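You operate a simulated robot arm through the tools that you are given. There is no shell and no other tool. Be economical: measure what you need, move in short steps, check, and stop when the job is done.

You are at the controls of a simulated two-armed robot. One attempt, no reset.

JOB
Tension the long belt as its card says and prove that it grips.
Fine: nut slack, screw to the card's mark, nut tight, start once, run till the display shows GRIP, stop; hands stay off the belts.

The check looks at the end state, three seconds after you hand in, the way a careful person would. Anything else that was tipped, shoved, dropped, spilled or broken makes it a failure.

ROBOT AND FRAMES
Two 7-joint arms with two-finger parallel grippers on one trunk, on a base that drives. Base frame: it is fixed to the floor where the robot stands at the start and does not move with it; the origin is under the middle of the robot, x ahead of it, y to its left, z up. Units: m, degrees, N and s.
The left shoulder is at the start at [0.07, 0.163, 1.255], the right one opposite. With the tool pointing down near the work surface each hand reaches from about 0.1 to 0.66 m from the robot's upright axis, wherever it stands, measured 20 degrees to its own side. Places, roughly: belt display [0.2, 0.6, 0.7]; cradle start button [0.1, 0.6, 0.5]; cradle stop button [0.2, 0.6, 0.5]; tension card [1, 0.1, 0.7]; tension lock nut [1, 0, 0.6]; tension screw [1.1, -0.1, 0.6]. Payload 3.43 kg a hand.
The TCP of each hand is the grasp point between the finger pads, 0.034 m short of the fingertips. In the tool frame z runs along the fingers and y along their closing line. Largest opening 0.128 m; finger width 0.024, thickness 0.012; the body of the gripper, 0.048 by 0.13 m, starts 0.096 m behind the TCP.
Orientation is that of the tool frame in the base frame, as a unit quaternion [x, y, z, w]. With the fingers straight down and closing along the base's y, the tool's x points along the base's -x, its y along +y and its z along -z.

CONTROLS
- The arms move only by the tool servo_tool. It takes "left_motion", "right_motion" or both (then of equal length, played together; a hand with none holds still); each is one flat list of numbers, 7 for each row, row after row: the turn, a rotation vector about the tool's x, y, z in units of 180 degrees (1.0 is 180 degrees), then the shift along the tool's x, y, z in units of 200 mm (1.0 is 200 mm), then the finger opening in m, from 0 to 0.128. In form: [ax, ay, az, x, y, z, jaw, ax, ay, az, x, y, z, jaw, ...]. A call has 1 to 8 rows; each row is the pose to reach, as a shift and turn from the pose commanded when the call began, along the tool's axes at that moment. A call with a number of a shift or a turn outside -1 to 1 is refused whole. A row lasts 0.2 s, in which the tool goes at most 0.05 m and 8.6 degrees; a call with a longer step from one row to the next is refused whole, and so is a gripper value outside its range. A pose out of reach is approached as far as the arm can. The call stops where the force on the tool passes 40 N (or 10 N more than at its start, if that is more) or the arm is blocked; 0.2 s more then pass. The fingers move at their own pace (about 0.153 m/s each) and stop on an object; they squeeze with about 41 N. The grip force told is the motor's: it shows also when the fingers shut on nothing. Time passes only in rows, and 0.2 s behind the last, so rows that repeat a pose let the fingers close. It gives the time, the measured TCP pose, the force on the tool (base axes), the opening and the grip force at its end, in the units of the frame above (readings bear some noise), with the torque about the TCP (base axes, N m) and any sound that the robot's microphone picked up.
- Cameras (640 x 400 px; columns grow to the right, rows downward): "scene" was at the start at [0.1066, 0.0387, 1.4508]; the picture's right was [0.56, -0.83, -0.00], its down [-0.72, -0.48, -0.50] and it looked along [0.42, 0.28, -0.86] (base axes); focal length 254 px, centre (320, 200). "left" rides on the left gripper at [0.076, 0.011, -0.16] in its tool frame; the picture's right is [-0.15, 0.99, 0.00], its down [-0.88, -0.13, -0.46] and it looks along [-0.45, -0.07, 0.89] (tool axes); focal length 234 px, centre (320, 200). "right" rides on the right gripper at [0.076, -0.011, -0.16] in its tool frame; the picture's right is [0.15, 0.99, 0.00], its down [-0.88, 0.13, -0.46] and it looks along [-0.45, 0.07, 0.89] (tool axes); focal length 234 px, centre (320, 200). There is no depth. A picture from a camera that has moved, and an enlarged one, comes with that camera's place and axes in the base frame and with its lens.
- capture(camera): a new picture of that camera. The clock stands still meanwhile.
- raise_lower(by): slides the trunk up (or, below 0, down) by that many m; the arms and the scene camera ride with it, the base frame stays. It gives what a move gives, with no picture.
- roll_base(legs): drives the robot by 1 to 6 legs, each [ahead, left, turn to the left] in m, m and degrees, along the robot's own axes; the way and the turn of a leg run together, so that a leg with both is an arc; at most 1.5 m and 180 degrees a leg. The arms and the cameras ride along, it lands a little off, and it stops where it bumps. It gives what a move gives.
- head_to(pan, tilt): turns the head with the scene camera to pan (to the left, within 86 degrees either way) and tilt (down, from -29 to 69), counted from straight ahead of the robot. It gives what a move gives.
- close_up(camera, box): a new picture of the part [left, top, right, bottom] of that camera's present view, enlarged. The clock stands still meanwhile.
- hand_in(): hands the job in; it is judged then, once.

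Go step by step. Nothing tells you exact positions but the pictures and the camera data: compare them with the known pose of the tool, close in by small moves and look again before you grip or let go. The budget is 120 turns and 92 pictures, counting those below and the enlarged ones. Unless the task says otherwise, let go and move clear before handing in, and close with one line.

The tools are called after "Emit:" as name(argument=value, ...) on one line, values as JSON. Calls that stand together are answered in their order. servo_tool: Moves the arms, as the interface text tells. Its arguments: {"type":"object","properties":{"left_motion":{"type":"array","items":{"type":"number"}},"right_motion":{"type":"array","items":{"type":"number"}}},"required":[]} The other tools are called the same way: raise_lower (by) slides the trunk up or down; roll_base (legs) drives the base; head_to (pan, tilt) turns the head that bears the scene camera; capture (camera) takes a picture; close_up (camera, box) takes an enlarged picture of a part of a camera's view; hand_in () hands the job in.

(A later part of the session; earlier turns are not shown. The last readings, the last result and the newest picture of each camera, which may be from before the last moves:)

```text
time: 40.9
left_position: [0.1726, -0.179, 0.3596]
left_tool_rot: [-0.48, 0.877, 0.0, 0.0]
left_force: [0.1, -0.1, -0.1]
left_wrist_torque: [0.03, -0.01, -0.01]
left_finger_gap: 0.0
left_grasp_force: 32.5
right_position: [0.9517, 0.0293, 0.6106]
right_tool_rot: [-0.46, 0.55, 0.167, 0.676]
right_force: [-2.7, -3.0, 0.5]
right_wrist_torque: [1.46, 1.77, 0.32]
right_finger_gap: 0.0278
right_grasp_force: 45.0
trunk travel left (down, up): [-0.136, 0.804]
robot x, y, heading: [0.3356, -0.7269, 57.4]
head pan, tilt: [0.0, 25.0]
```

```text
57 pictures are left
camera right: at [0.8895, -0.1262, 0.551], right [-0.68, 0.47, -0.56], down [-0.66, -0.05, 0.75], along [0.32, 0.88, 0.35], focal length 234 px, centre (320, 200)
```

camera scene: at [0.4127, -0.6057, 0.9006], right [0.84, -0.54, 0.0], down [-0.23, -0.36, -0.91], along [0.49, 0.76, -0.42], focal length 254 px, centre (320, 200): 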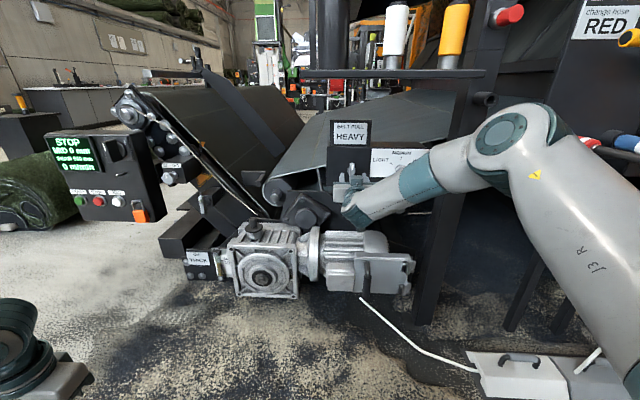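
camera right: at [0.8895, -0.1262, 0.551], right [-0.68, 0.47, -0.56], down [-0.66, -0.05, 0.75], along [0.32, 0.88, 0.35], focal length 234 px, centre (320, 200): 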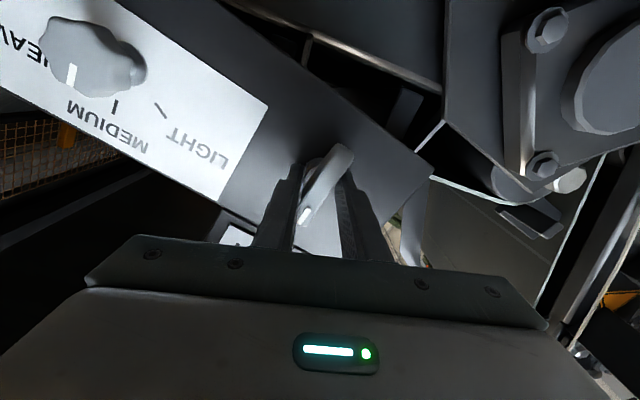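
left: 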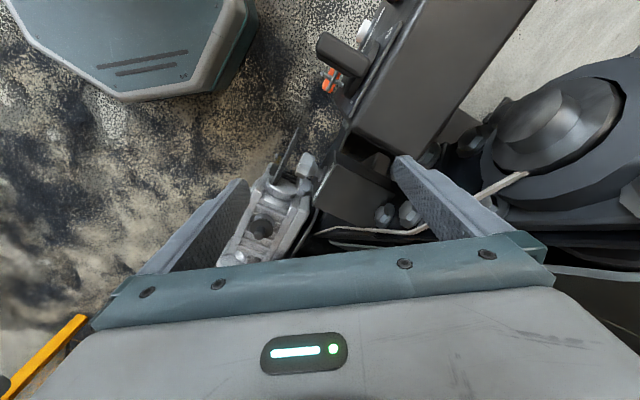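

Emit:
close_up(camera="scene", box=[310, 130, 406, 190])

Emit:
close_up(camera="right", box=[240, 100, 432, 250])

```text
6.67 times, centred on (358, 160) of scene
camera zoom: at [0.4128, -0.6062, 0.9007], right [0.84, -0.54, 0.0], down [-0.23, -0.36, -0.91], along [0.49, 0.76, -0.42], focal length 1690 px, centre (67, 467)
```

zoom: 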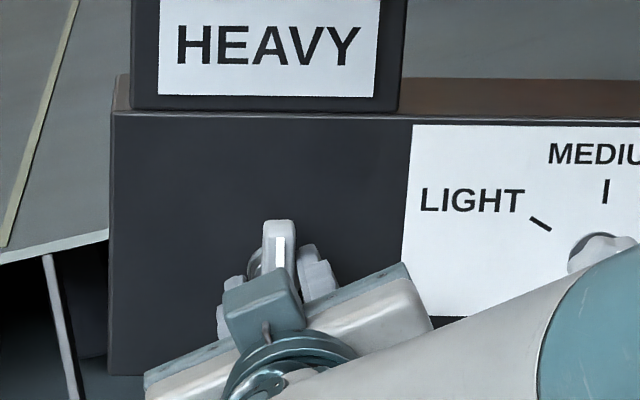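

```text
2.67 times, centred on (336, 175) of right
camera zoom: at [0.8895, -0.1262, 0.551], right [-0.68, 0.47, -0.56], down [-0.66, -0.05, 0.75], along [0.32, 0.88, 0.35], focal length 624 px, centre (277, 267)
```

zoom: 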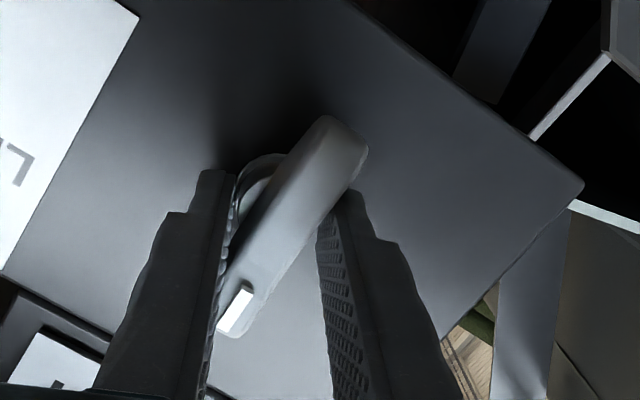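

The lever slipped in the fingers and did not turn CCW at 2.3 N·m. I'll return to alignment and test the clockwise direction gently, to see which way it gives.

Emit:
servo_tool(right_motion=[0, 0, 0.045, 0, 0, 0, 0.0, 0, 0, 0.09, 0, 0, 0, 0.0, 0, 0, 0.13, 0, 0, 0, 0.0, 0, 0, 0.13, 0, 0, 0, 0.0])

Emit:
servo_tool(right_motion=[0, 0, 0.03, 0, 0, 0, 0.0, 0, 0, 0.06, 0, 0, 0, 0.0, 0, 0, 0.09, 0, 0, 0, 0.0])

Emit:
close_up(camera="scene", box=[310, 130, 406, 190])

```text
time: 41.9
left_position: [0.172, -0.1797, 0.3609]
left_tool_rot: [-0.48, 0.877, -0.001, 0.0]
left_force: [0.1, 0.5, -0.1]
left_wrist_torque: [0.03, -0.01, -0.01]
left_finger_gap: 0.0
left_grasp_force: 33.2
right_position: [0.95, 0.0296, 0.6114]
right_tool_rot: [-0.339, 0.632, 0.302, 0.628]
right_force: [2.0, -6.9, 1.6]
right_wrist_torque: [0.1, -0.08, 0.04]
right_finger_gap: 0.0257
right_grasp_force: 45.1
trunk travel left (down, up): [-0.136, 0.804]
robot x, y, heading: [0.334, -0.7278, 57.4]
head pan, tilt: [0.0, 25.0]
```

```text
time: 42.7
left_position: [0.1711, -0.1806, 0.3602]
left_tool_rot: [-0.48, 0.877, 0.0, 0.0]
left_force: [0.7, -0.5, -0.7]
left_wrist_torque: [0.01, 0.03, 0.01]
left_finger_gap: 0.0
left_grasp_force: 33.5
right_position: [0.9512, 0.0294, 0.6104]
right_tool_rot: [-0.246, 0.674, 0.388, 0.579]
right_force: [3.2, -8.2, 1.9]
right_wrist_torque: [-0.35, 0.27, 0.41]
right_finger_gap: 0.0255
right_grasp_force: 45.2
trunk travel left (down, up): [-0.136, 0.804]
robot x, y, heading: [0.3351, -0.7276, 57.4]
head pan, tilt: [0.0, 25.0]
```

```text
6.67 times, centred on (358, 160) of scene
camera zoom: at [0.4128, -0.6064, 0.9007], right [0.84, -0.54, 0.0], down [-0.23, -0.36, -0.91], along [0.49, 0.76, -0.42], focal length 1690 px, centre (67, 467)
```

zoom: 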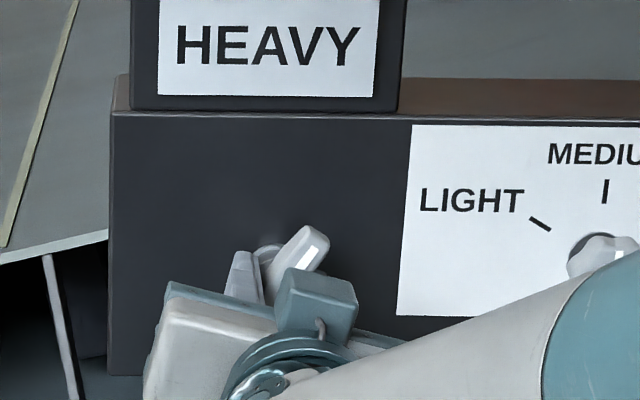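

Clockwise moves freely, so vertical is the tight end stop of this lever. I'll keep turning clockwise until it stops.

Emit:
servo_tool(right_motion=[0, 0, 0.04, 0, 0, 0, 0.0, 0, 0, 0.08, 0, 0, 0, 0.0, 0, 0, 0.12, 0, 0, 0, 0.0, 0, 0, 0.16, 0, 0, 0, 0.0, 0, 0, 0.2, 0, 0, 0, 0.0])

Emit:
close_up(camera="scene", box=[310, 130, 406, 190])

```text
time: 43.9
left_position: [0.1717, -0.1801, 0.359]
left_tool_rot: [-0.48, 0.877, -0.001, 0.001]
left_force: [-0.1, -0.5, -0.4]
left_wrist_torque: [-0.01, -0.02, 0.0]
left_finger_gap: 0.0
left_grasp_force: 32.9
right_position: [0.9512, 0.0298, 0.6112]
right_tool_rot: [-0.025, 0.717, 0.548, 0.43]
right_force: [9.8, -1.9, 4.2]
right_wrist_torque: [-0.25, 0.14, 0.72]
right_finger_gap: 0.0254
right_grasp_force: 44.8
trunk travel left (down, up): [-0.136, 0.804]
robot x, y, heading: [0.3362, -0.7273, 57.3]
head pan, tilt: [0.0, 25.0]
```

```text
6.67 times, centred on (358, 160) of scene
camera zoom: at [0.4131, -0.6061, 0.9006], right [0.84, -0.54, 0.0], down [-0.23, -0.36, -0.91], along [0.49, 0.76, -0.42], focal length 1690 px, centre (67, 467)
```

zoom: 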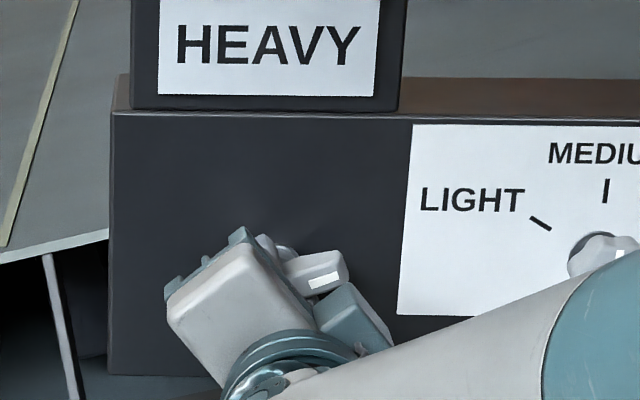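

Emit:
servo_tool(right_motion=[0, 0, 0.04, 0, 0, 0, 0.0, 0, 0, 0.08, 0, 0, 0, 0.0, 0, 0, 0.12, 0, 0, 0, 0.0, 0, 0, 0.16, 0, 0, 0, 0.0, 0, 0, 0.2, 0, 0, 0, 0.0])

Emit:
close_up(camera="scene", box=[310, 130, 406, 190])

Emit:
capture(camera="right")

```text
time: 45.1
left_position: [0.1702, -0.1793, 0.3606]
left_tool_rot: [-0.48, 0.877, 0.0, 0.0]
left_force: [-0.2, 0.0, 0.7]
left_wrist_torque: [0.04, 0.03, 0.01]
left_finger_gap: 0.0001
left_grasp_force: 32.8
right_position: [0.9481, 0.0314, 0.611]
right_tool_rot: [0.194, 0.69, 0.654, 0.24]
right_force: [3.7, 4.3, 5.2]
right_wrist_torque: [-0.01, -0.62, 0.43]
right_finger_gap: 0.0256
right_grasp_force: 44.5
trunk travel left (down, up): [-0.136, 0.804]
robot x, y, heading: [0.3297, -0.7244, 57.5]
head pan, tilt: [0.0, 25.0]
```

```text
6.67 times, centred on (358, 160) of scene
camera zoom: at [0.4124, -0.6057, 0.9007], right [0.84, -0.54, 0.0], down [-0.23, -0.36, -0.91], along [0.49, 0.76, -0.42], focal length 1690 px, centre (67, 467)
```

zoom: 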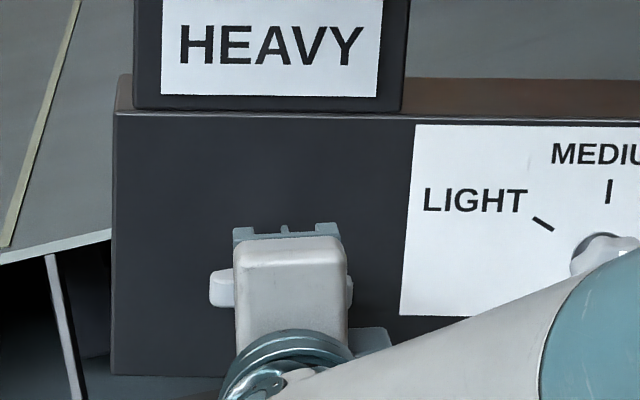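

```text
51 pictures are left
camera right: at [0.7929, -0.0544, 0.5974], right [-0.16, 0.15, 0.98], down [0.44, -0.87, 0.21], along [0.88, 0.46, 0.07], focal length 234 px, centre (320, 200)
```

right: 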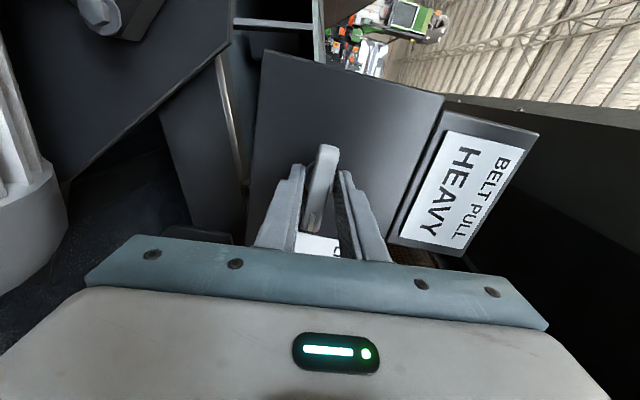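

Emit:
servo_tool(right_motion=[0, 0, 0.04, 0, 0, 0, 0.0, 0, 0, 0.08, 0, 0, 0, 0.0, 0, 0, 0.12, 0, 0, 0, 0.0])

Emit:
capture(camera="right")

```text
time: 45.9
left_position: [0.1717, -0.1797, 0.36]
left_tool_rot: [-0.48, 0.877, -0.001, 0.001]
left_force: [-0.1, -0.5, 0.1]
left_wrist_torque: [-0.01, 0.01, 0.02]
left_finger_gap: 0.0002
left_grasp_force: 33.2
right_position: [0.9495, 0.0298, 0.6105]
right_tool_rot: [0.321, 0.641, 0.688, 0.114]
right_force: [-0.5, 2.7, 5.7]
right_wrist_torque: [0.71, -2.01, 0.91]
right_finger_gap: 0.0257
right_grasp_force: 45.0
trunk travel left (down, up): [-0.136, 0.804]
robot x, y, heading: [0.3343, -0.7285, 57.1]
head pan, tilt: [0.0, 25.0]
```

```text
50 pictures are left
camera right: at [0.7932, -0.0541, 0.6264], right [0.14, -0.07, 0.99], down [0.44, -0.89, -0.12], along [0.89, 0.45, -0.09], focal length 234 px, centre (320, 200)
```

right: 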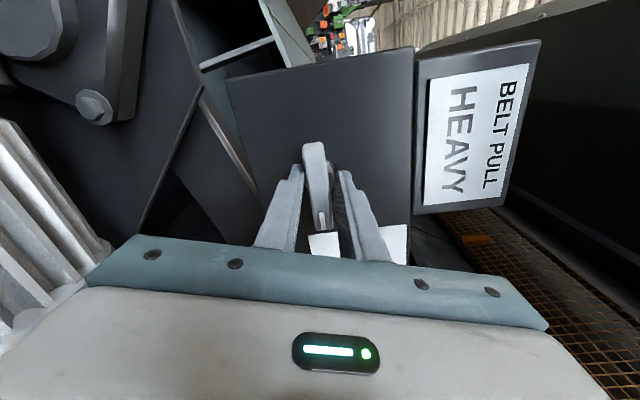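

Torque is rising, so the slack end is about here. I'll ease back slightly, release, and retreat to see the lever angle.

Emit:
servo_tool(right_motion=[0, 0, -0.03, 0, 0, 0, 0.0, 0, 0, -0.03, 0, 0, 0, 0.06, 0, 0, -0.03, 0, 0, 0, 0.06, 0, 0, -0.03, 0, 0, -0.15, 0.06, 0, 0, -0.03, 0, 0, -0.35, 0.06])

Emit:
capture(camera="right")

Emit:
close_up(camera="scene", box=[310, 110, 438, 190])

```text
time: 47.1
left_position: [0.1707, -0.1803, 0.3601]
left_tool_rot: [-0.48, 0.877, 0.0, 0.0]
left_force: [-0.3, 0.6, 0.7]
left_wrist_torque: [0.03, -0.01, 0.01]
left_finger_gap: 0.0
left_grasp_force: 33.1
right_position: [0.9073, -0.0262, 0.6126]
right_tool_rot: [0.291, 0.656, 0.681, 0.146]
right_force: [-0.1, 0.4, 0.7]
right_wrist_torque: [-0.01, -0.01, -0.01]
right_finger_gap: 0.06
right_grasp_force: 0.1
trunk travel left (down, up): [-0.136, 0.804]
robot x, y, heading: [0.3348, -0.727, 57.5]
head pan, tilt: [0.0, 25.0]
```

```text
49 pictures are left
camera right: at [0.7515, -0.1109, 0.6207], right [0.06, -0.01, 1.0], down [0.45, -0.89, -0.04], along [0.89, 0.45, -0.05], focal length 234 px, centre (320, 200)
```

right: 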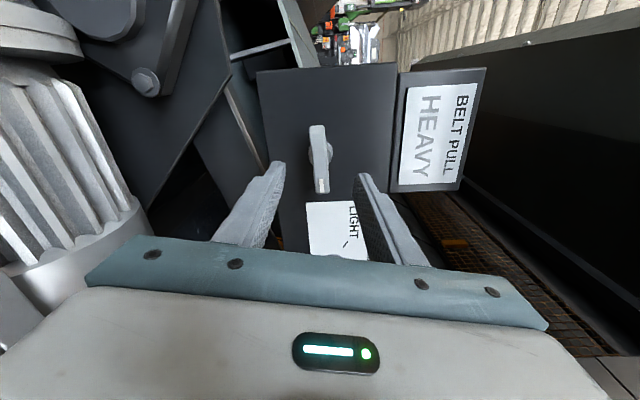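

```text
5.00 times, centred on (374, 150) of scene
camera zoom: at [0.4126, -0.6058, 0.9006], right [0.84, -0.54, 0.0], down [-0.23, -0.36, -0.91], along [0.49, 0.76, -0.42], focal length 1268 px, centre (50, 450)
```

zoom: 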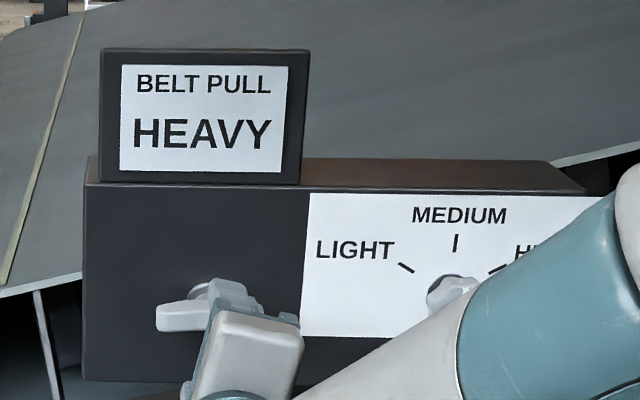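

The lever is now exactly horizontal: 90° from tight, at its slack stop. Next the knob, about 0.18 m to the right: I'll retract, roll the wrist back to leave clockwise room, and shift the base right.

Emit:
servo_tool(right_motion=[0, 0, 0, 0, 0, -0.2, 0.06, 0, 0, 0, 0, 0, -0.4, 0.06, 0, 0, -0.045, 0, 0, -0.4, 0.06, 0, 0, -0.09, 0, 0, -0.4, 0.06, 0, 0, -0.135, 0, 0, -0.4, 0.06, 0, 0, -0.18, 0, 0, -0.4, 0.06, 0, 0, -0.225, 0, 0, -0.4, 0.06, 0, 0, -0.27, 0, 0, -0.4, 0.06])

Emit:
servo_tool(right_motion=[0, 0, -0.045, 0, 0, 0, 0.06, 0, 0, -0.09, 0, 0, 0, 0.06])

Emit:
roll_base(legs=[[0, -0.18, 0]])

Emit:
capture(camera="scene")

Emit:
capture(camera="right")

```text
time: 48.9
left_position: [0.1725, -0.1797, 0.3603]
left_tool_rot: [-0.48, 0.877, 0.0, -0.001]
left_force: [0.3, 0.7, 0.0]
left_wrist_torque: [0.0, 0.02, 0.02]
left_finger_gap: 0.0
left_grasp_force: 33.0
right_position: [0.8619, -0.0905, 0.614]
right_tool_rot: [-0.005, 0.717, 0.56, 0.414]
right_force: [-0.3, -0.4, -0.9]
right_wrist_torque: [0.0, 0.01, -0.04]
right_finger_gap: 0.0599
right_grasp_force: 0.0
trunk travel left (down, up): [-0.136, 0.804]
robot x, y, heading: [0.3356, -0.7279, 57.4]
head pan, tilt: [0.0, 25.0]
```

```text
time: 49.5
left_position: [0.1714, -0.1801, 0.3601]
left_tool_rot: [-0.48, 0.877, 0.001, 0.0]
left_force: [-0.2, -0.2, 0.3]
left_wrist_torque: [0.0, 0.01, 0.01]
left_finger_gap: 0.0
left_grasp_force: 32.7
right_position: [0.8616, -0.0911, 0.6145]
right_tool_rot: [-0.107, 0.709, 0.496, 0.489]
right_force: [-0.5, 0.0, 0.0]
right_wrist_torque: [0.0, -0.02, 0.02]
right_finger_gap: 0.0601
right_grasp_force: 0.0
trunk travel left (down, up): [-0.136, 0.804]
robot x, y, heading: [0.3366, -0.7237, 57.3]
head pan, tilt: [0.0, 25.0]
```

```text
time: 51.0
left_position: [0.3226, -0.2776, 0.3601]
left_tool_rot: [-0.48, 0.878, 0.0, 0.001]
left_force: [0.3, -0.8, -0.2]
left_wrist_torque: [-0.01, 0.03, 0.01]
left_finger_gap: 0.0
left_grasp_force: 33.3
right_position: [1.0131, -0.1889, 0.614]
right_tool_rot: [-0.105, 0.71, 0.497, 0.488]
right_force: [0.4, -0.1, -0.6]
right_wrist_torque: [-0.01, 0.0, 0.01]
right_finger_gap: 0.0598
right_grasp_force: 0.1
trunk travel left (down, up): [-0.136, 0.804]
robot x, y, heading: [0.4887, -0.8235, 57.5]
head pan, tilt: [0.0, 25.0]
```

```text
47 pictures are left
camera scene: at [0.5644, -0.7031, 0.9006], right [0.84, -0.54, 0.0], down [-0.23, -0.36, -0.91], along [0.49, 0.76, -0.42], focal length 254 px, centre (320, 200)
```

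scene: 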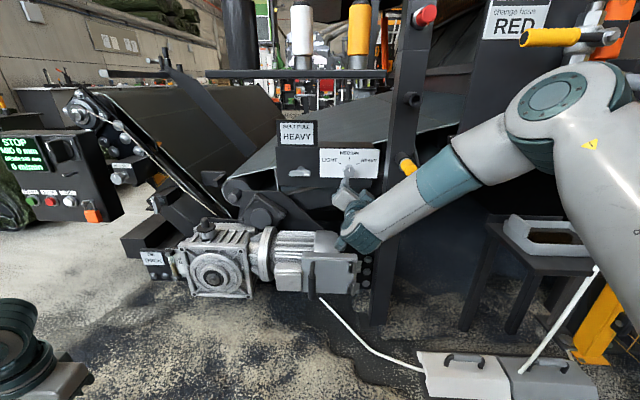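

```text
46 pictures are left
camera right: at [0.888, -0.2974, 0.5507], right [-0.7, 0.53, 0.48], down [0.09, -0.6, 0.79], along [0.71, 0.6, 0.37], focal length 234 px, centre (320, 200)
```

right: 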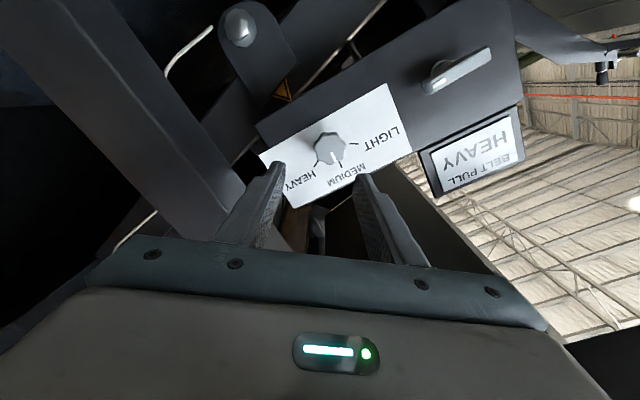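

The knob is straight ahead about 0.17 m, slightly up-left of the tool axis, and the tray post is ~9 cm to the right. I'll advance 0.1 m with a small correction and look.

Emit:
servo_tool(right_motion=[0, 0, 0, -0.02, 0.035, 0.1, 0.06, 0, 0, 0, -0.04, 0.07, 0.25, 0.06, 0, 0, 0, -0.04, 0.07, 0.4, 0.06, 0, 0, 0, -0.04, 0.07, 0.5, 0.06])

Emit:
capture(camera="right")

Emit:
close_up(camera="scene", box=[270, 90, 462, 210])

```text
time: 52.0
left_position: [0.3225, -0.2774, 0.3601]
left_tool_rot: [-0.479, 0.878, 0.0, 0.0]
left_force: [0.2, 0.7, 0.4]
left_wrist_torque: [-0.01, 0.0, -0.03]
left_finger_gap: 0.0
left_grasp_force: 32.6
right_position: [1.0685, -0.1026, 0.6253]
right_tool_rot: [-0.106, 0.71, 0.496, 0.489]
right_force: [0.0, 0.1, -0.4]
right_wrist_torque: [-0.02, -0.03, 0.01]
right_finger_gap: 0.0601
right_grasp_force: 0.1
trunk travel left (down, up): [-0.136, 0.804]
robot x, y, heading: [0.4878, -0.825, 57.2]
head pan, tilt: [0.0, 25.0]
```

```text
45 pictures are left
camera right: at [0.9418, -0.2116, 0.5617], right [-0.7, 0.53, 0.48], down [0.09, -0.6, 0.8], along [0.71, 0.6, 0.37], focal length 234 px, centre (320, 200)
```

right: 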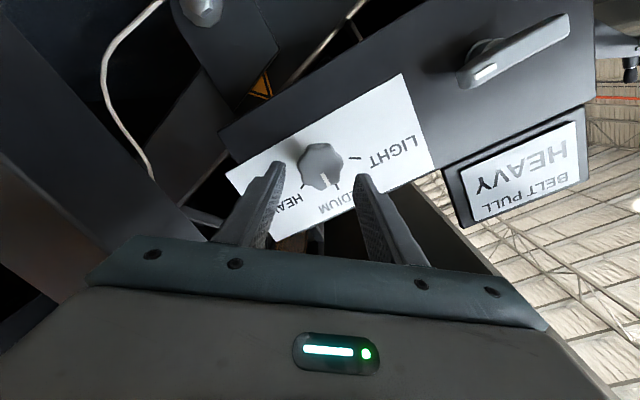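

```text
3.33 times, centred on (366, 150) of scene
camera zoom: at [0.5643, -0.7029, 0.9006], right [0.84, -0.54, 0.0], down [-0.23, -0.36, -0.91], along [0.49, 0.76, -0.42], focal length 845 px, centre (167, 367)
```

zoom: 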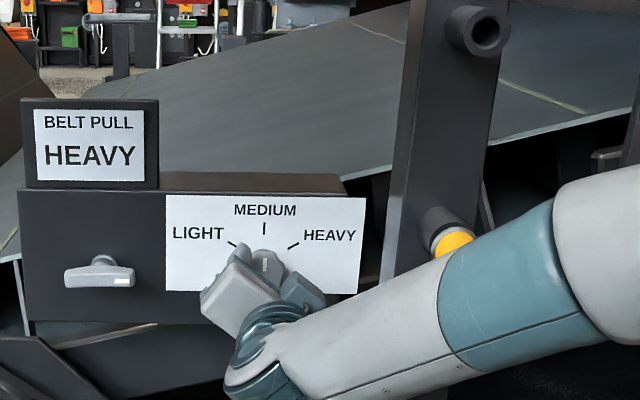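

The knob is centred on the tool axis about 0.075 m ahead. I'll open a bit wider and advance 0.05 m.

Emit:
servo_tool(right_motion=[0, 0, 0, -0.02, 0, 0.05, 0.075, 0, 0, 0, -0.02, 0, 0.12, 0.075, 0, 0, 0, -0.02, 0, 0.2, 0.075, 0, 0, 0, -0.02, 0, 0.25, 0.075])

Emit:
capture(camera="right")

Emit:
close_up(camera="scene", box=[270, 90, 462, 210])

```text
time: 53.0
left_position: [0.3227, -0.2771, 0.3594]
left_tool_rot: [-0.48, 0.877, 0.0, 0.0]
left_force: [0.0, 0.3, -0.5]
left_wrist_torque: [0.0, 0.02, 0.0]
left_finger_gap: 0.0
left_grasp_force: 32.8
right_position: [1.0986, -0.0651, 0.6282]
right_tool_rot: [-0.106, 0.71, 0.496, 0.489]
right_force: [0.5, -1.1, -0.1]
right_wrist_torque: [0.02, 0.01, 0.01]
right_finger_gap: 0.0748
right_grasp_force: 0.2
trunk travel left (down, up): [-0.136, 0.804]
robot x, y, heading: [0.4886, -0.8223, 57.1]
head pan, tilt: [0.0, 25.0]
```

```text
43 pictures are left
camera right: at [0.9732, -0.1732, 0.5646], right [-0.7, 0.53, 0.48], down [0.09, -0.6, 0.79], along [0.71, 0.6, 0.37], focal length 234 px, centre (320, 200)
```

right: 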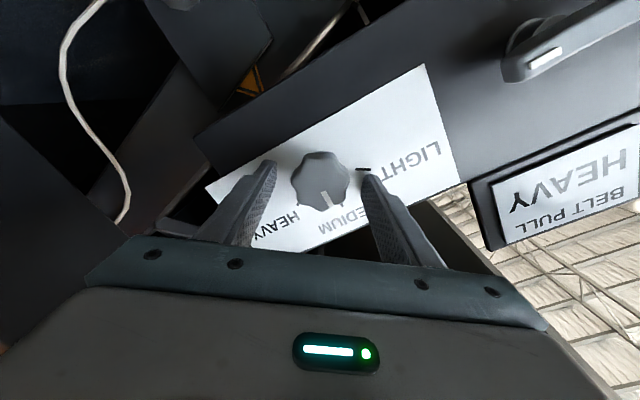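

```text
3.33 times, centred on (366, 150) of scene
camera zoom: at [0.5643, -0.7029, 0.9006], right [0.84, -0.54, 0.0], down [-0.23, -0.36, -0.91], along [0.49, 0.76, -0.42], focal length 845 px, centre (167, 367)
```

zoom: 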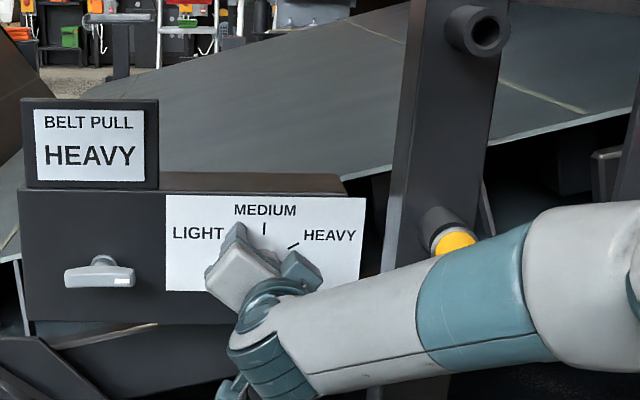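

Centred. I'll advance another 1.2 cm and close on the knob.

Emit:
servo_tool(right_motion=[0, 0, 0, 0, 0, 0.06, 0.075, 0, 0, 0, 0, 0, 0.06, 0.04, 0, 0, 0, 0, 0, 0.06, 0.0, 0, 0, 0, 0, 0, 0.06, 0.0])

Emit:
close_up(camera="right", box=[200, 100, 460, 260])

```text
time: 53.4
left_position: [0.3231, -0.278, 0.3605]
left_tool_rot: [-0.479, 0.878, 0.0, 0.001]
left_force: [0.0, 0.1, 0.0]
left_wrist_torque: [-0.03, -0.01, -0.04]
left_finger_gap: 0.0002
left_grasp_force: 33.1
right_position: [1.097, -0.0612, 0.6287]
right_tool_rot: [-0.107, 0.71, 0.497, 0.488]
right_force: [-10.9, -20.4, 3.9]
right_wrist_torque: [0.96, -0.32, 0.56]
right_finger_gap: 0.0747
right_grasp_force: 0.0
trunk travel left (down, up): [-0.136, 0.804]
robot x, y, heading: [0.4879, -0.8245, 57.0]
head pan, tilt: [0.0, 25.0]
stopped in row 1 (right hand): the force on the tool passed its limit (the readings are from after the stop); the commanded pose is now the measured one
```

```text
2.46 times, centred on (330, 180) of right
camera zoom: at [0.9724, -0.1718, 0.5656], right [-0.7, 0.53, 0.48], down [0.09, -0.6, 0.79], along [0.7, 0.6, 0.37], focal length 576 px, centre (295, 249)
```

zoom: 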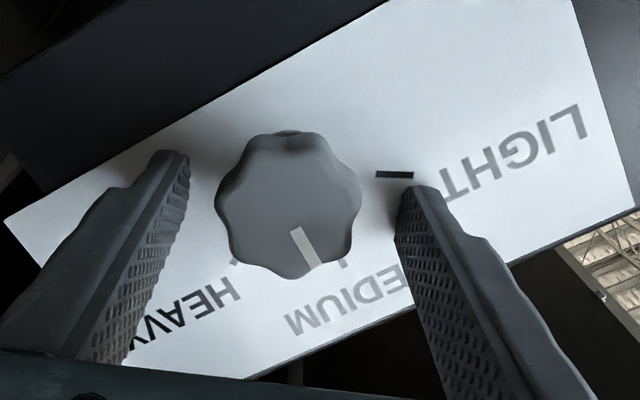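

The fingertips touch the face, so I'm deep enough. I'll back off 4 mm and close.

Emit:
servo_tool(right_motion=[0, 0, 0, 0, 0, -0.02, 0.06, 0, 0, 0, 0, 0, -0.02, 0.03, 0, 0, 0, 0, 0, -0.02, 0.0, 0, 0, 0, 0, 0, -0.02, 0.0])

Emit:
close_up(camera="right", box=[200, 100, 460, 260])

```text
time: 54.4
left_position: [0.323, -0.2764, 0.359]
left_tool_rot: [-0.479, 0.878, 0.001, 0.0]
left_force: [-0.8, 0.2, -0.7]
left_wrist_torque: [-0.02, -0.01, -0.02]
left_finger_gap: 0.0004
left_grasp_force: 32.8
right_position: [1.0966, -0.0623, 0.6233]
right_tool_rot: [-0.108, 0.711, 0.496, 0.486]
right_force: [6.1, 9.8, -5.4]
right_wrist_torque: [0.01, 0.02, 1.44]
right_finger_gap: 0.0417
right_grasp_force: 44.7
trunk travel left (down, up): [-0.136, 0.804]
robot x, y, heading: [0.4861, -0.8204, 56.9]
head pan, tilt: [0.0, 25.0]
```

```text
2.46 times, centred on (330, 180) of right
camera zoom: at [0.9717, -0.1725, 0.5608], right [-0.7, 0.53, 0.48], down [0.09, -0.6, 0.8], along [0.71, 0.61, 0.37], focal length 576 px, centre (295, 249)
```

zoom: 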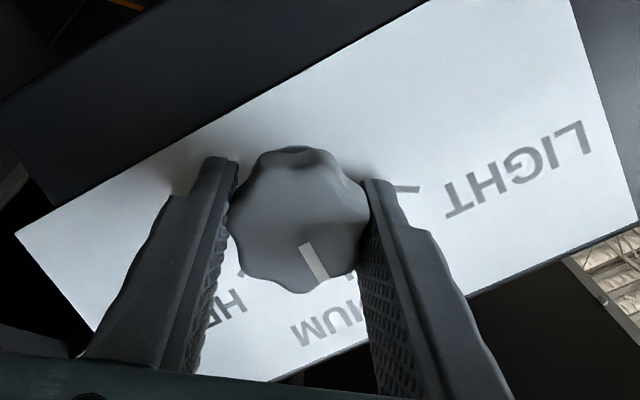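

Gripped. Turning clockwise 32° first, and checking that the knob follows.

Emit:
servo_tool(right_motion=[0, 0, 0.045, 0, 0, 0, 0.0, 0, 0, 0.09, 0, 0, 0, 0.0, 0, 0, 0.135, 0, 0, 0, 0.0, 0, 0, 0.18, 0, 0, 0, 0.0])

Emit:
capture(camera="right")

```text
time: 55.4
left_position: [0.3238, -0.2757, 0.3599]
left_tool_rot: [-0.48, 0.877, 0.0, -0.002]
left_force: [0.4, -0.5, 0.3]
left_wrist_torque: [-0.01, 0.01, -0.03]
left_finger_gap: 0.0001
left_grasp_force: 32.4
right_position: [1.0972, -0.0647, 0.6216]
right_tool_rot: [0.096, 0.714, 0.611, 0.328]
right_force: [6.1, 1.6, -14.4]
right_wrist_torque: [0.43, -0.43, 1.44]
right_finger_gap: 0.0416
right_grasp_force: 44.7
trunk travel left (down, up): [-0.136, 0.804]
robot x, y, heading: [0.4884, -0.8228, 57.3]
head pan, tilt: [0.0, 25.0]
```

```text
39 pictures are left
camera right: at [0.9485, -0.1547, 0.5897], right [-0.37, 0.31, 0.87], down [0.37, -0.81, 0.45], along [0.85, 0.49, 0.19], focal length 234 px, centre (320, 200)
```

right: 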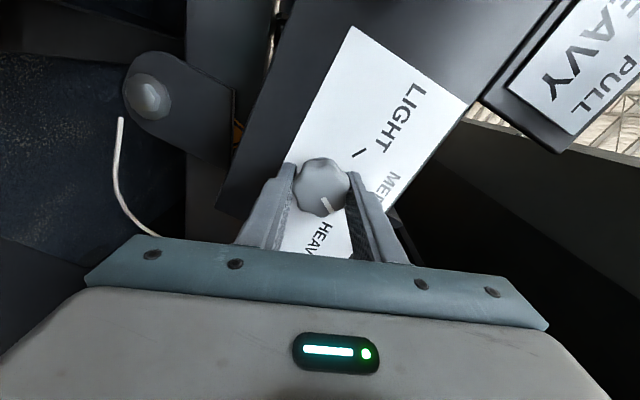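

The knob follows and turns freely, which confirms that the nut is slack. I continue 25° more.

Emit:
servo_tool(right_motion=[0, 0, 0.035, 0, -0.01, 0, 0.0, 0, 0, 0.07, 0, -0.02, 0, 0.0, 0, 0, 0.105, 0, -0.02, 0, 0.0, 0, 0, 0.135, 0, -0.02, 0, 0.0])

Emit:
close_up(camera="right", box=[200, 100, 460, 260])

Emit:
close_up(camera="scene", box=[310, 130, 406, 190])

```text
time: 56.4
left_position: [0.3235, -0.2765, 0.3594]
left_tool_rot: [-0.48, 0.877, -0.001, -0.001]
left_force: [-1.1, 0.3, 1.2]
left_wrist_torque: [-0.06, -0.03, 0.0]
left_finger_gap: 0.0001
left_grasp_force: 32.8
right_position: [1.0985, -0.0644, 0.6199]
right_tool_rot: [0.244, 0.678, 0.667, 0.192]
right_force: [2.9, -0.1, -12.3]
right_wrist_torque: [0.78, -0.63, 1.22]
right_finger_gap: 0.0416
right_grasp_force: 45.3
trunk travel left (down, up): [-0.136, 0.804]
robot x, y, heading: [0.4882, -0.826, 57.3]
head pan, tilt: [0.0, 25.0]
```

```text
2.46 times, centred on (330, 180) of right
camera zoom: at [0.9418, -0.1486, 0.6184], right [-0.04, 0.08, 1.0], down [0.45, -0.89, 0.09], along [0.89, 0.46, 0.01], focal length 576 px, centre (295, 249)
```

zoom: 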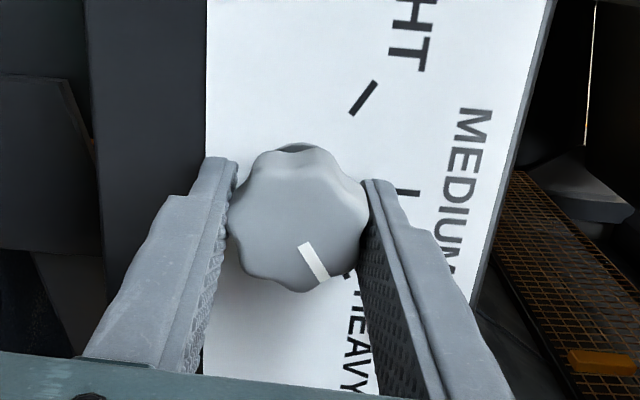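

```text
6.67 times, centred on (358, 160) of scene
camera zoom: at [0.5652, -0.7025, 0.9003], right [0.84, -0.54, 0.0], down [-0.23, -0.36, -0.91], along [0.49, 0.76, -0.42], focal length 1690 px, centre (67, 467)
```

zoom: 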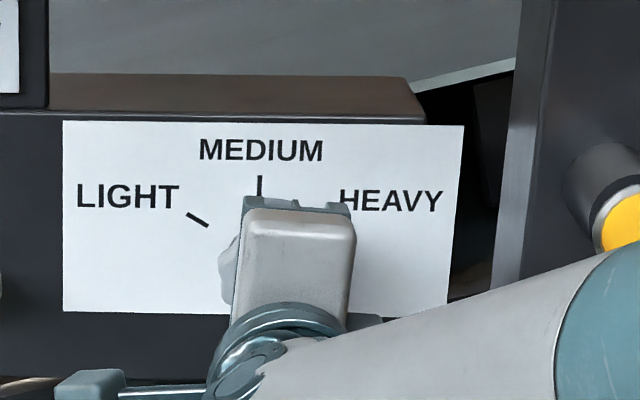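

Turned about 57°. I'll release and back off to check the mark against the HEAVY tick.

Emit:
servo_tool(right_motion=[0, 0, 0, 0, 0, 0, 0.04, 0, 0, 0, 0, 0, 0, 0.075, 0, 0, 0, 0, 0, -0.1, 0.075, 0, 0, 0, 0, 0, -0.3, 0.075, 0, 0, 0, 0, 0, -0.5, 0.075])

Emit:
close_up(camera="right", box=[240, 80, 400, 180])

Emit:
close_up(camera="scene", box=[310, 130, 406, 190])

```text
time: 57.6
left_position: [0.3232, -0.2767, 0.3598]
left_tool_rot: [-0.479, 0.878, 0.0, 0.0]
left_force: [-0.2, -0.9, -0.4]
left_wrist_torque: [-0.01, -0.01, 0.01]
left_finger_gap: 0.0
left_grasp_force: 32.8
right_position: [1.0394, -0.1465, 0.6264]
right_tool_rot: [0.243, 0.676, 0.669, 0.193]
right_force: [-0.1, -0.5, 1.0]
right_wrist_torque: [-0.03, 0.01, -0.02]
right_finger_gap: 0.0749
right_grasp_force: 0.1
trunk travel left (down, up): [-0.136, 0.804]
robot x, y, heading: [0.4845, -0.8246, 57.1]
head pan, tilt: [0.0, 25.0]
```

```text
4.00 times, centred on (320, 130) of right
camera zoom: at [0.8829, -0.2312, 0.6234], right [-0.05, 0.07, 1.0], down [0.45, -0.89, 0.09], along [0.89, 0.46, 0.01], focal length 937 px, centre (320, 480)
```

zoom: 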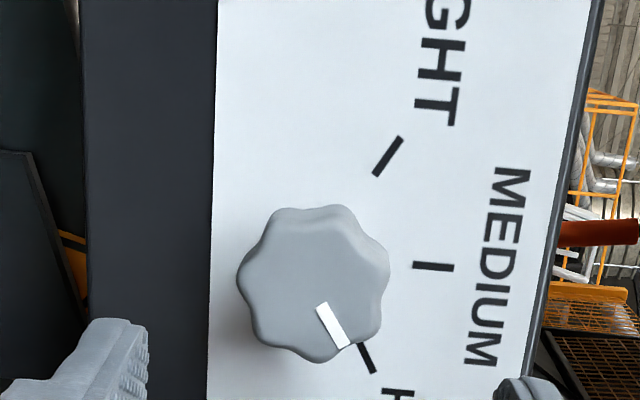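

```text
6.67 times, centred on (358, 160) of scene
camera zoom: at [0.5642, -0.7035, 0.9006], right [0.84, -0.54, 0.0], down [-0.23, -0.36, -0.91], along [0.49, 0.76, -0.42], focal length 1690 px, centre (67, 467)
```

zoom: 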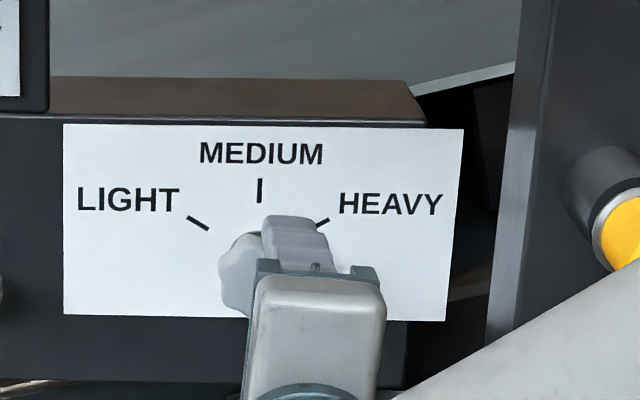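

Emit:
close_up(camera="right", box=[290, 122, 354, 182])

```text
6.67 times, centred on (322, 152) of right
camera zoom: at [0.8829, -0.2312, 0.6234], right [-0.05, 0.07, 1.0], down [0.45, -0.89, 0.09], along [0.89, 0.46, 0.01], focal length 1561 px, centre (307, 520)
```

zoom: 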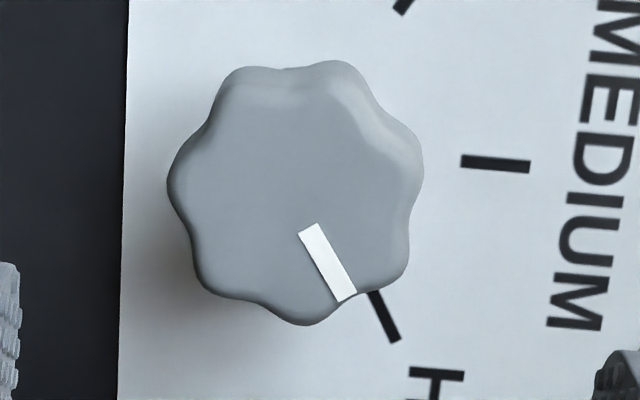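

A close look shows the mark about 5° short of the HEAVY tick. I'll go back in, regrip and add ~5°.

Emit:
servo_tool(right_motion=[0, 0, 0, 0, -0.017, 0.2, 0.075, 0, 0, 0, 0, -0.017, 0.4, 0.075, 0, 0, 0, 0, -0.017, 0.5, 0.06, 0, 0, 0, 0, -0.017, 0.5, 0.03, 0, 0, 0, 0, -0.017, 0.5, 0.0, 0, 0, 0, 0, -0.017, 0.5, 0.0])

Emit:
servo_tool(right_motion=[0, 0, 0.014, 0, 0, 0, 0.0, 0, 0, 0.027, 0, 0, 0, 0.0, 0, 0, 0.027, 0, 0, 0, 0.0])

Emit:
servo_tool(right_motion=[0, 0, 0, 0, 0, 0, 0.04, 0, 0, 0, 0, 0, 0, 0.075, 0, 0, 0, 0, 0, -0.1, 0.075, 0, 0, 0, 0, 0, -0.3, 0.075, 0, 0, 0, 0, 0, -0.5, 0.075])

Emit:
close_up(camera="right", box=[290, 122, 354, 182])

```text
time: 59.0
left_position: [0.3233, -0.2774, 0.3591]
left_tool_rot: [-0.48, 0.877, 0.0, 0.0]
left_force: [-0.1, -0.6, -0.4]
left_wrist_torque: [-0.01, -0.01, -0.01]
left_finger_gap: 0.0001
left_grasp_force: 33.3
right_position: [1.0984, -0.0641, 0.6203]
right_tool_rot: [0.243, 0.676, 0.669, 0.193]
right_force: [2.5, -0.1, 1.9]
right_wrist_torque: [0.74, -0.48, 0.43]
right_finger_gap: 0.0415
right_grasp_force: 45.4
trunk travel left (down, up): [-0.136, 0.804]
robot x, y, heading: [0.4835, -0.8235, 57.2]
head pan, tilt: [0.0, 25.0]
```

```text
time: 59.8
left_position: [0.3243, -0.2755, 0.36]
left_tool_rot: [-0.48, 0.877, 0.0, 0.0]
left_force: [0.1, -0.9, 0.5]
left_wrist_torque: [-0.02, 0.03, 0.01]
left_finger_gap: 0.0002
left_grasp_force: 33.0
right_position: [1.0983, -0.0662, 0.6204]
right_tool_rot: [0.272, 0.665, 0.676, 0.165]
right_force: [2.9, -1.8, 2.2]
right_wrist_torque: [0.84, -0.58, 0.9]
right_finger_gap: 0.0418
right_grasp_force: 45.2
trunk travel left (down, up): [-0.136, 0.804]
robot x, y, heading: [0.485, -0.825, 57.1]
head pan, tilt: [0.0, 25.0]
```

```text
time: 61.0
left_position: [0.3232, -0.2768, 0.3598]
left_tool_rot: [-0.479, 0.878, 0.0, 0.0]
left_force: [-0.5, 0.3, -0.2]
left_wrist_torque: [-0.01, 0.01, 0.0]
left_finger_gap: 0.0
left_grasp_force: 32.9
right_position: [1.0377, -0.1455, 0.6202]
right_tool_rot: [0.272, 0.665, 0.675, 0.164]
right_force: [0.2, 0.5, 0.3]
right_wrist_torque: [0.02, -0.05, 0.0]
right_finger_gap: 0.0748
right_grasp_force: 0.1
trunk travel left (down, up): [-0.136, 0.804]
robot x, y, heading: [0.4827, -0.8253, 56.9]
head pan, tilt: [0.0, 25.0]
```

```text
6.67 times, centred on (322, 152) of right
camera zoom: at [0.8816, -0.2303, 0.6269], right [0.02, 0.03, 1.0], down [0.45, -0.89, 0.01], along [0.89, 0.45, -0.03], focal length 1561 px, centre (307, 520)
```

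zoom: 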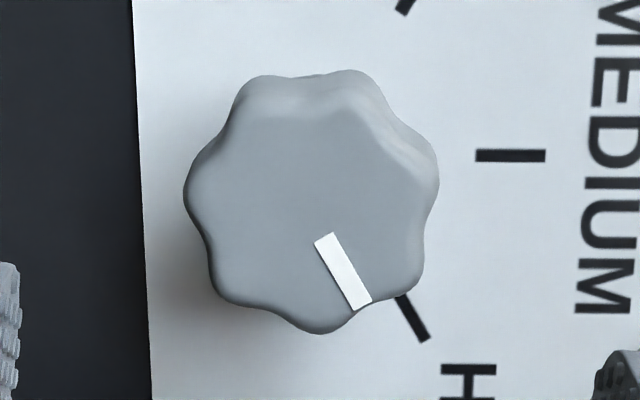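

The mark is now exactly parallel with and on the HEAVY tick. I drive back left to the lever to tighten it.

Emit:
roll_base(legs=[[0, 0.18, 0]])

Emit:
capture(camera="right")

```text
time: 62.5
left_position: [0.1716, -0.1815, 0.3596]
left_tool_rot: [-0.48, 0.877, 0.0, 0.0]
left_force: [0.0, -0.4, -0.5]
left_wrist_torque: [-0.07, 0.01, -0.02]
left_finger_gap: 0.0
left_grasp_force: 33.4
right_position: [0.8863, -0.0482, 0.6221]
right_tool_rot: [0.272, 0.666, 0.675, 0.164]
right_force: [0.0, 0.0, 0.1]
right_wrist_torque: [-0.01, 0.03, 0.01]
right_finger_gap: 0.0752
right_grasp_force: 0.0
trunk travel left (down, up): [-0.136, 0.804]
robot x, y, heading: [0.3323, -0.7282, 57.1]
head pan, tilt: [0.0, 25.0]
```

```text
32 pictures are left
camera right: at [0.731, -0.1328, 0.6266], right [0.02, 0.03, 1.0], down [0.46, -0.89, 0.01], along [0.89, 0.45, -0.03], focal length 234 px, centre (320, 200)
```

right: 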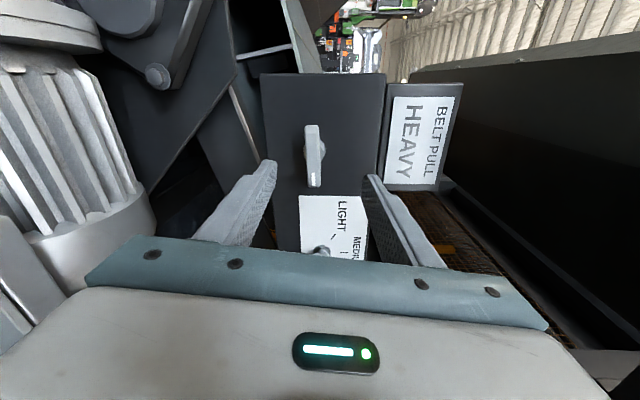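

Emit:
servo_tool(right_motion=[0, 0, 0, -0.033, -0.036, 0.15, 0.06, 0, 0, 0, -0.033, -0.036, 0.35, 0.06, 0, 0, 0, -0.033, -0.036, 0.5, 0.06, 0, 0, 0, -0.033, -0.036, 0.5, 0.03, 0, 0, 0, -0.033, -0.036, 0.5, 0.0, 0, 0, 0, -0.033, -0.036, 0.5, 0.0])

Emit:
capture(camera="right")

```text
time: 63.9
left_position: [0.1725, -0.1808, 0.3603]
left_tool_rot: [-0.48, 0.877, 0.0, 0.0]
left_force: [0.3, 0.0, -0.9]
left_wrist_torque: [-0.01, 0.0, 0.0]
left_finger_gap: 0.0
left_grasp_force: 32.7
right_position: [0.9488, 0.0301, 0.6102]
right_tool_rot: [0.271, 0.665, 0.676, 0.165]
right_force: [2.0, 3.7, 2.5]
right_wrist_torque: [0.35, -0.23, 0.48]
right_finger_gap: 0.0256
right_grasp_force: 44.7
trunk travel left (down, up): [-0.136, 0.804]
robot x, y, heading: [0.3384, -0.7278, 57.3]
head pan, tilt: [0.0, 25.0]
```

```text
31 pictures are left
camera right: at [0.7934, -0.055, 0.6156], right [0.02, 0.03, 1.0], down [0.46, -0.89, 0.01], along [0.89, 0.46, -0.03], focal length 234 px, centre (320, 200)
```

right: 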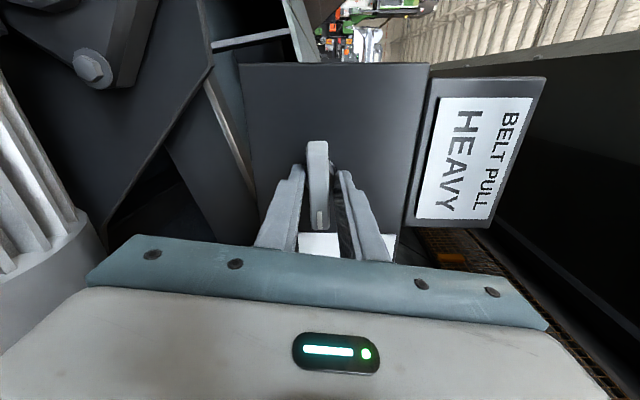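

Gripped on the lever. Turning it counterclockwise 90° back to the tight stop.

Emit:
servo_tool(right_motion=[0, 0, -0.04, 0, 0, 0, 0.0, 0, 0, -0.08, 0, 0, 0, 0.0, 0, 0, -0.12, 0, 0, 0, 0.0, 0, 0, -0.16, 0, 0, 0, 0.0, 0, 0, -0.2, 0, 0, 0, 0.0, 0, 0, -0.24, 0, 0, 0, 0.0])

Emit:
servo_tool(right_motion=[0, 0, -0.04, 0, 0, 0, 0.0, 0, 0, -0.08, 0, 0, 0, 0.0, 0, 0, -0.12, 0, 0, 0, 0.0, 0, 0, -0.16, 0, 0, 0, 0.0, 0, 0, -0.2, 0, 0, 0, 0.0, 0, 0, -0.24, 0, 0, 0, 0.0, 0, 0, -0.28, 0, 0, 0, 0.0])

Emit:
close_up(camera="scene", box=[310, 130, 406, 190])

```text
time: 65.3
left_position: [0.1732, -0.18, 0.3591]
left_tool_rot: [-0.48, 0.877, 0.0, 0.0]
left_force: [0.0, 0.7, 0.4]
left_wrist_torque: [-0.01, 0.01, -0.01]
left_finger_gap: 0.0
left_grasp_force: 32.7
right_position: [0.9498, 0.0289, 0.6114]
right_tool_rot: [0.006, 0.719, 0.567, 0.402]
right_force: [-0.2, 3.5, 0.0]
right_wrist_torque: [0.71, -0.54, -0.74]
right_finger_gap: 0.0252
right_grasp_force: 45.1
trunk travel left (down, up): [-0.136, 0.804]
robot x, y, heading: [0.3352, -0.7317, 57.3]
head pan, tilt: [0.0, 25.0]
```

```text
time: 66.9
left_position: [0.1732, -0.1818, 0.3608]
left_tool_rot: [-0.48, 0.877, 0.0, 0.0]
left_force: [0.8, -0.7, -0.3]
left_wrist_torque: [-0.02, 0.0, 0.02]
left_finger_gap: 0.0002
left_grasp_force: 33.0
right_position: [0.9496, 0.0297, 0.6103]
right_tool_rot: [-0.3, 0.654, 0.343, 0.604]
right_force: [-1.5, -5.4, -1.7]
right_wrist_torque: [0.05, 0.62, 0.11]
right_finger_gap: 0.0253
right_grasp_force: 44.9
trunk travel left (down, up): [-0.136, 0.804]
robot x, y, heading: [0.336, -0.728, 57.2]
head pan, tilt: [0.0, 25.0]
```

```text
6.67 times, centred on (358, 160) of scene
camera zoom: at [0.4142, -0.6072, 0.9006], right [0.84, -0.54, 0.0], down [-0.23, -0.36, -0.91], along [0.49, 0.76, -0.42], focal length 1690 px, centre (67, 467)
```

zoom: 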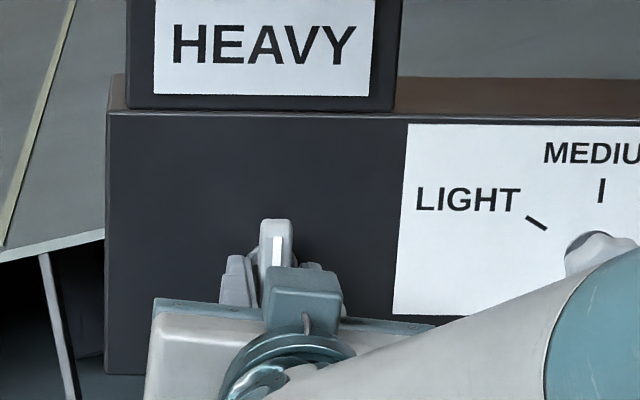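

Almost vertical. I'll press a bit further to seat it on the tight stop, then release and back off.

Emit:
servo_tool(right_motion=[0, 0, -0.03, 0, 0, 0, 0.0, 0, 0, -0.06, 0, 0, 0, 0.0, 0, 0, -0.085, 0, 0, 0, 0.0, 0, 0, -0.085, 0, 0, 0, 0.0])

Emit:
servo_tool(right_motion=[0, 0, 0.02, 0, 0, 0, 0.0, 0, 0, 0.02, 0, 0, 0, 0.06, 0, 0, 0.02, 0, 0, 0, 0.06, 0, 0, 0.02, 0, 0, -0.2, 0.06, 0, 0, 0.02, 0, 0, -0.4, 0.06, 0, 0, 0.02, 0, 0, -0.6, 0.06])

Emit:
close_up(camera="right", box=[160, 60, 448, 240])

Emit:
close_up(camera="scene", box=[310, 110, 438, 190])

```text
time: 67.9
left_position: [0.1729, -0.1814, 0.3595]
left_tool_rot: [-0.48, 0.877, 0.0, -0.001]
left_force: [-0.8, 0.3, -0.1]
left_wrist_torque: [0.0, 0.0, 0.01]
left_finger_gap: 0.0
left_grasp_force: 33.2
right_position: [0.9508, 0.0281, 0.6108]
right_tool_rot: [-0.384, 0.607, 0.259, 0.645]
right_force: [1.8, -2.0, -0.4]
right_wrist_torque: [0.23, 0.11, -0.16]
right_finger_gap: 0.0254
right_grasp_force: 44.8
trunk travel left (down, up): [-0.136, 0.804]
robot x, y, heading: [0.3361, -0.7272, 57.4]
head pan, tilt: [0.0, 25.0]
```

```text
time: 69.3
left_position: [0.1736, -0.1812, 0.3602]
left_tool_rot: [-0.48, 0.877, 0.0, -0.001]
left_force: [-0.4, 0.6, 0.0]
left_wrist_torque: [0.02, -0.02, -0.01]
left_finger_gap: 0.0
left_grasp_force: 33.4
right_position: [0.88, -0.0682, 0.6145]
right_tool_rot: [-0.364, 0.619, 0.28, 0.637]
right_force: [0.1, 0.2, 0.6]
right_wrist_torque: [-0.02, -0.01, -0.03]
right_finger_gap: 0.0601
right_grasp_force: 0.0
trunk travel left (down, up): [-0.136, 0.804]
robot x, y, heading: [0.3359, -0.7272, 57.4]
head pan, tilt: [0.0, 25.0]
```

```text
2.22 times, centred on (304, 150) of right
camera zoom: at [0.8012, -0.2117, 0.5453], right [-0.79, 0.56, -0.26], down [-0.44, -0.21, 0.87], along [0.43, 0.8, 0.41], focal length 520 px, centre (356, 311)
```

zoom: 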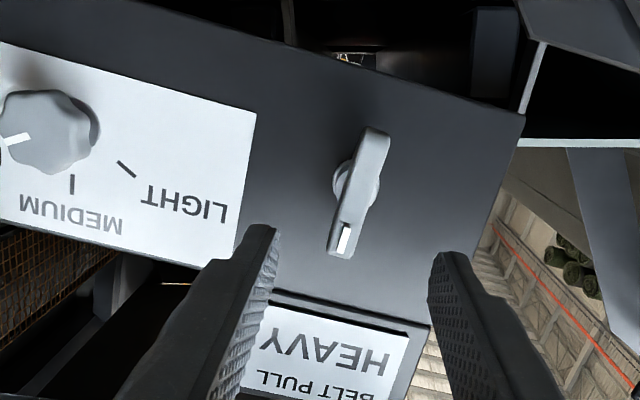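

```text
5.00 times, centred on (374, 150) of scene
camera zoom: at [0.414, -0.607, 0.9006], right [0.84, -0.54, 0.0], down [-0.23, -0.36, -0.91], along [0.49, 0.76, -0.42], focal length 1268 px, centre (50, 450)
```

zoom: 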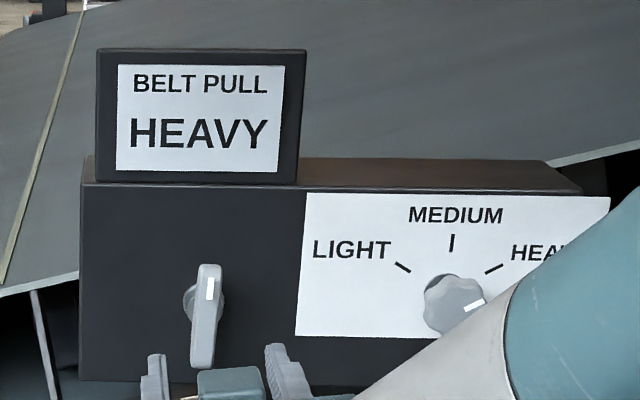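

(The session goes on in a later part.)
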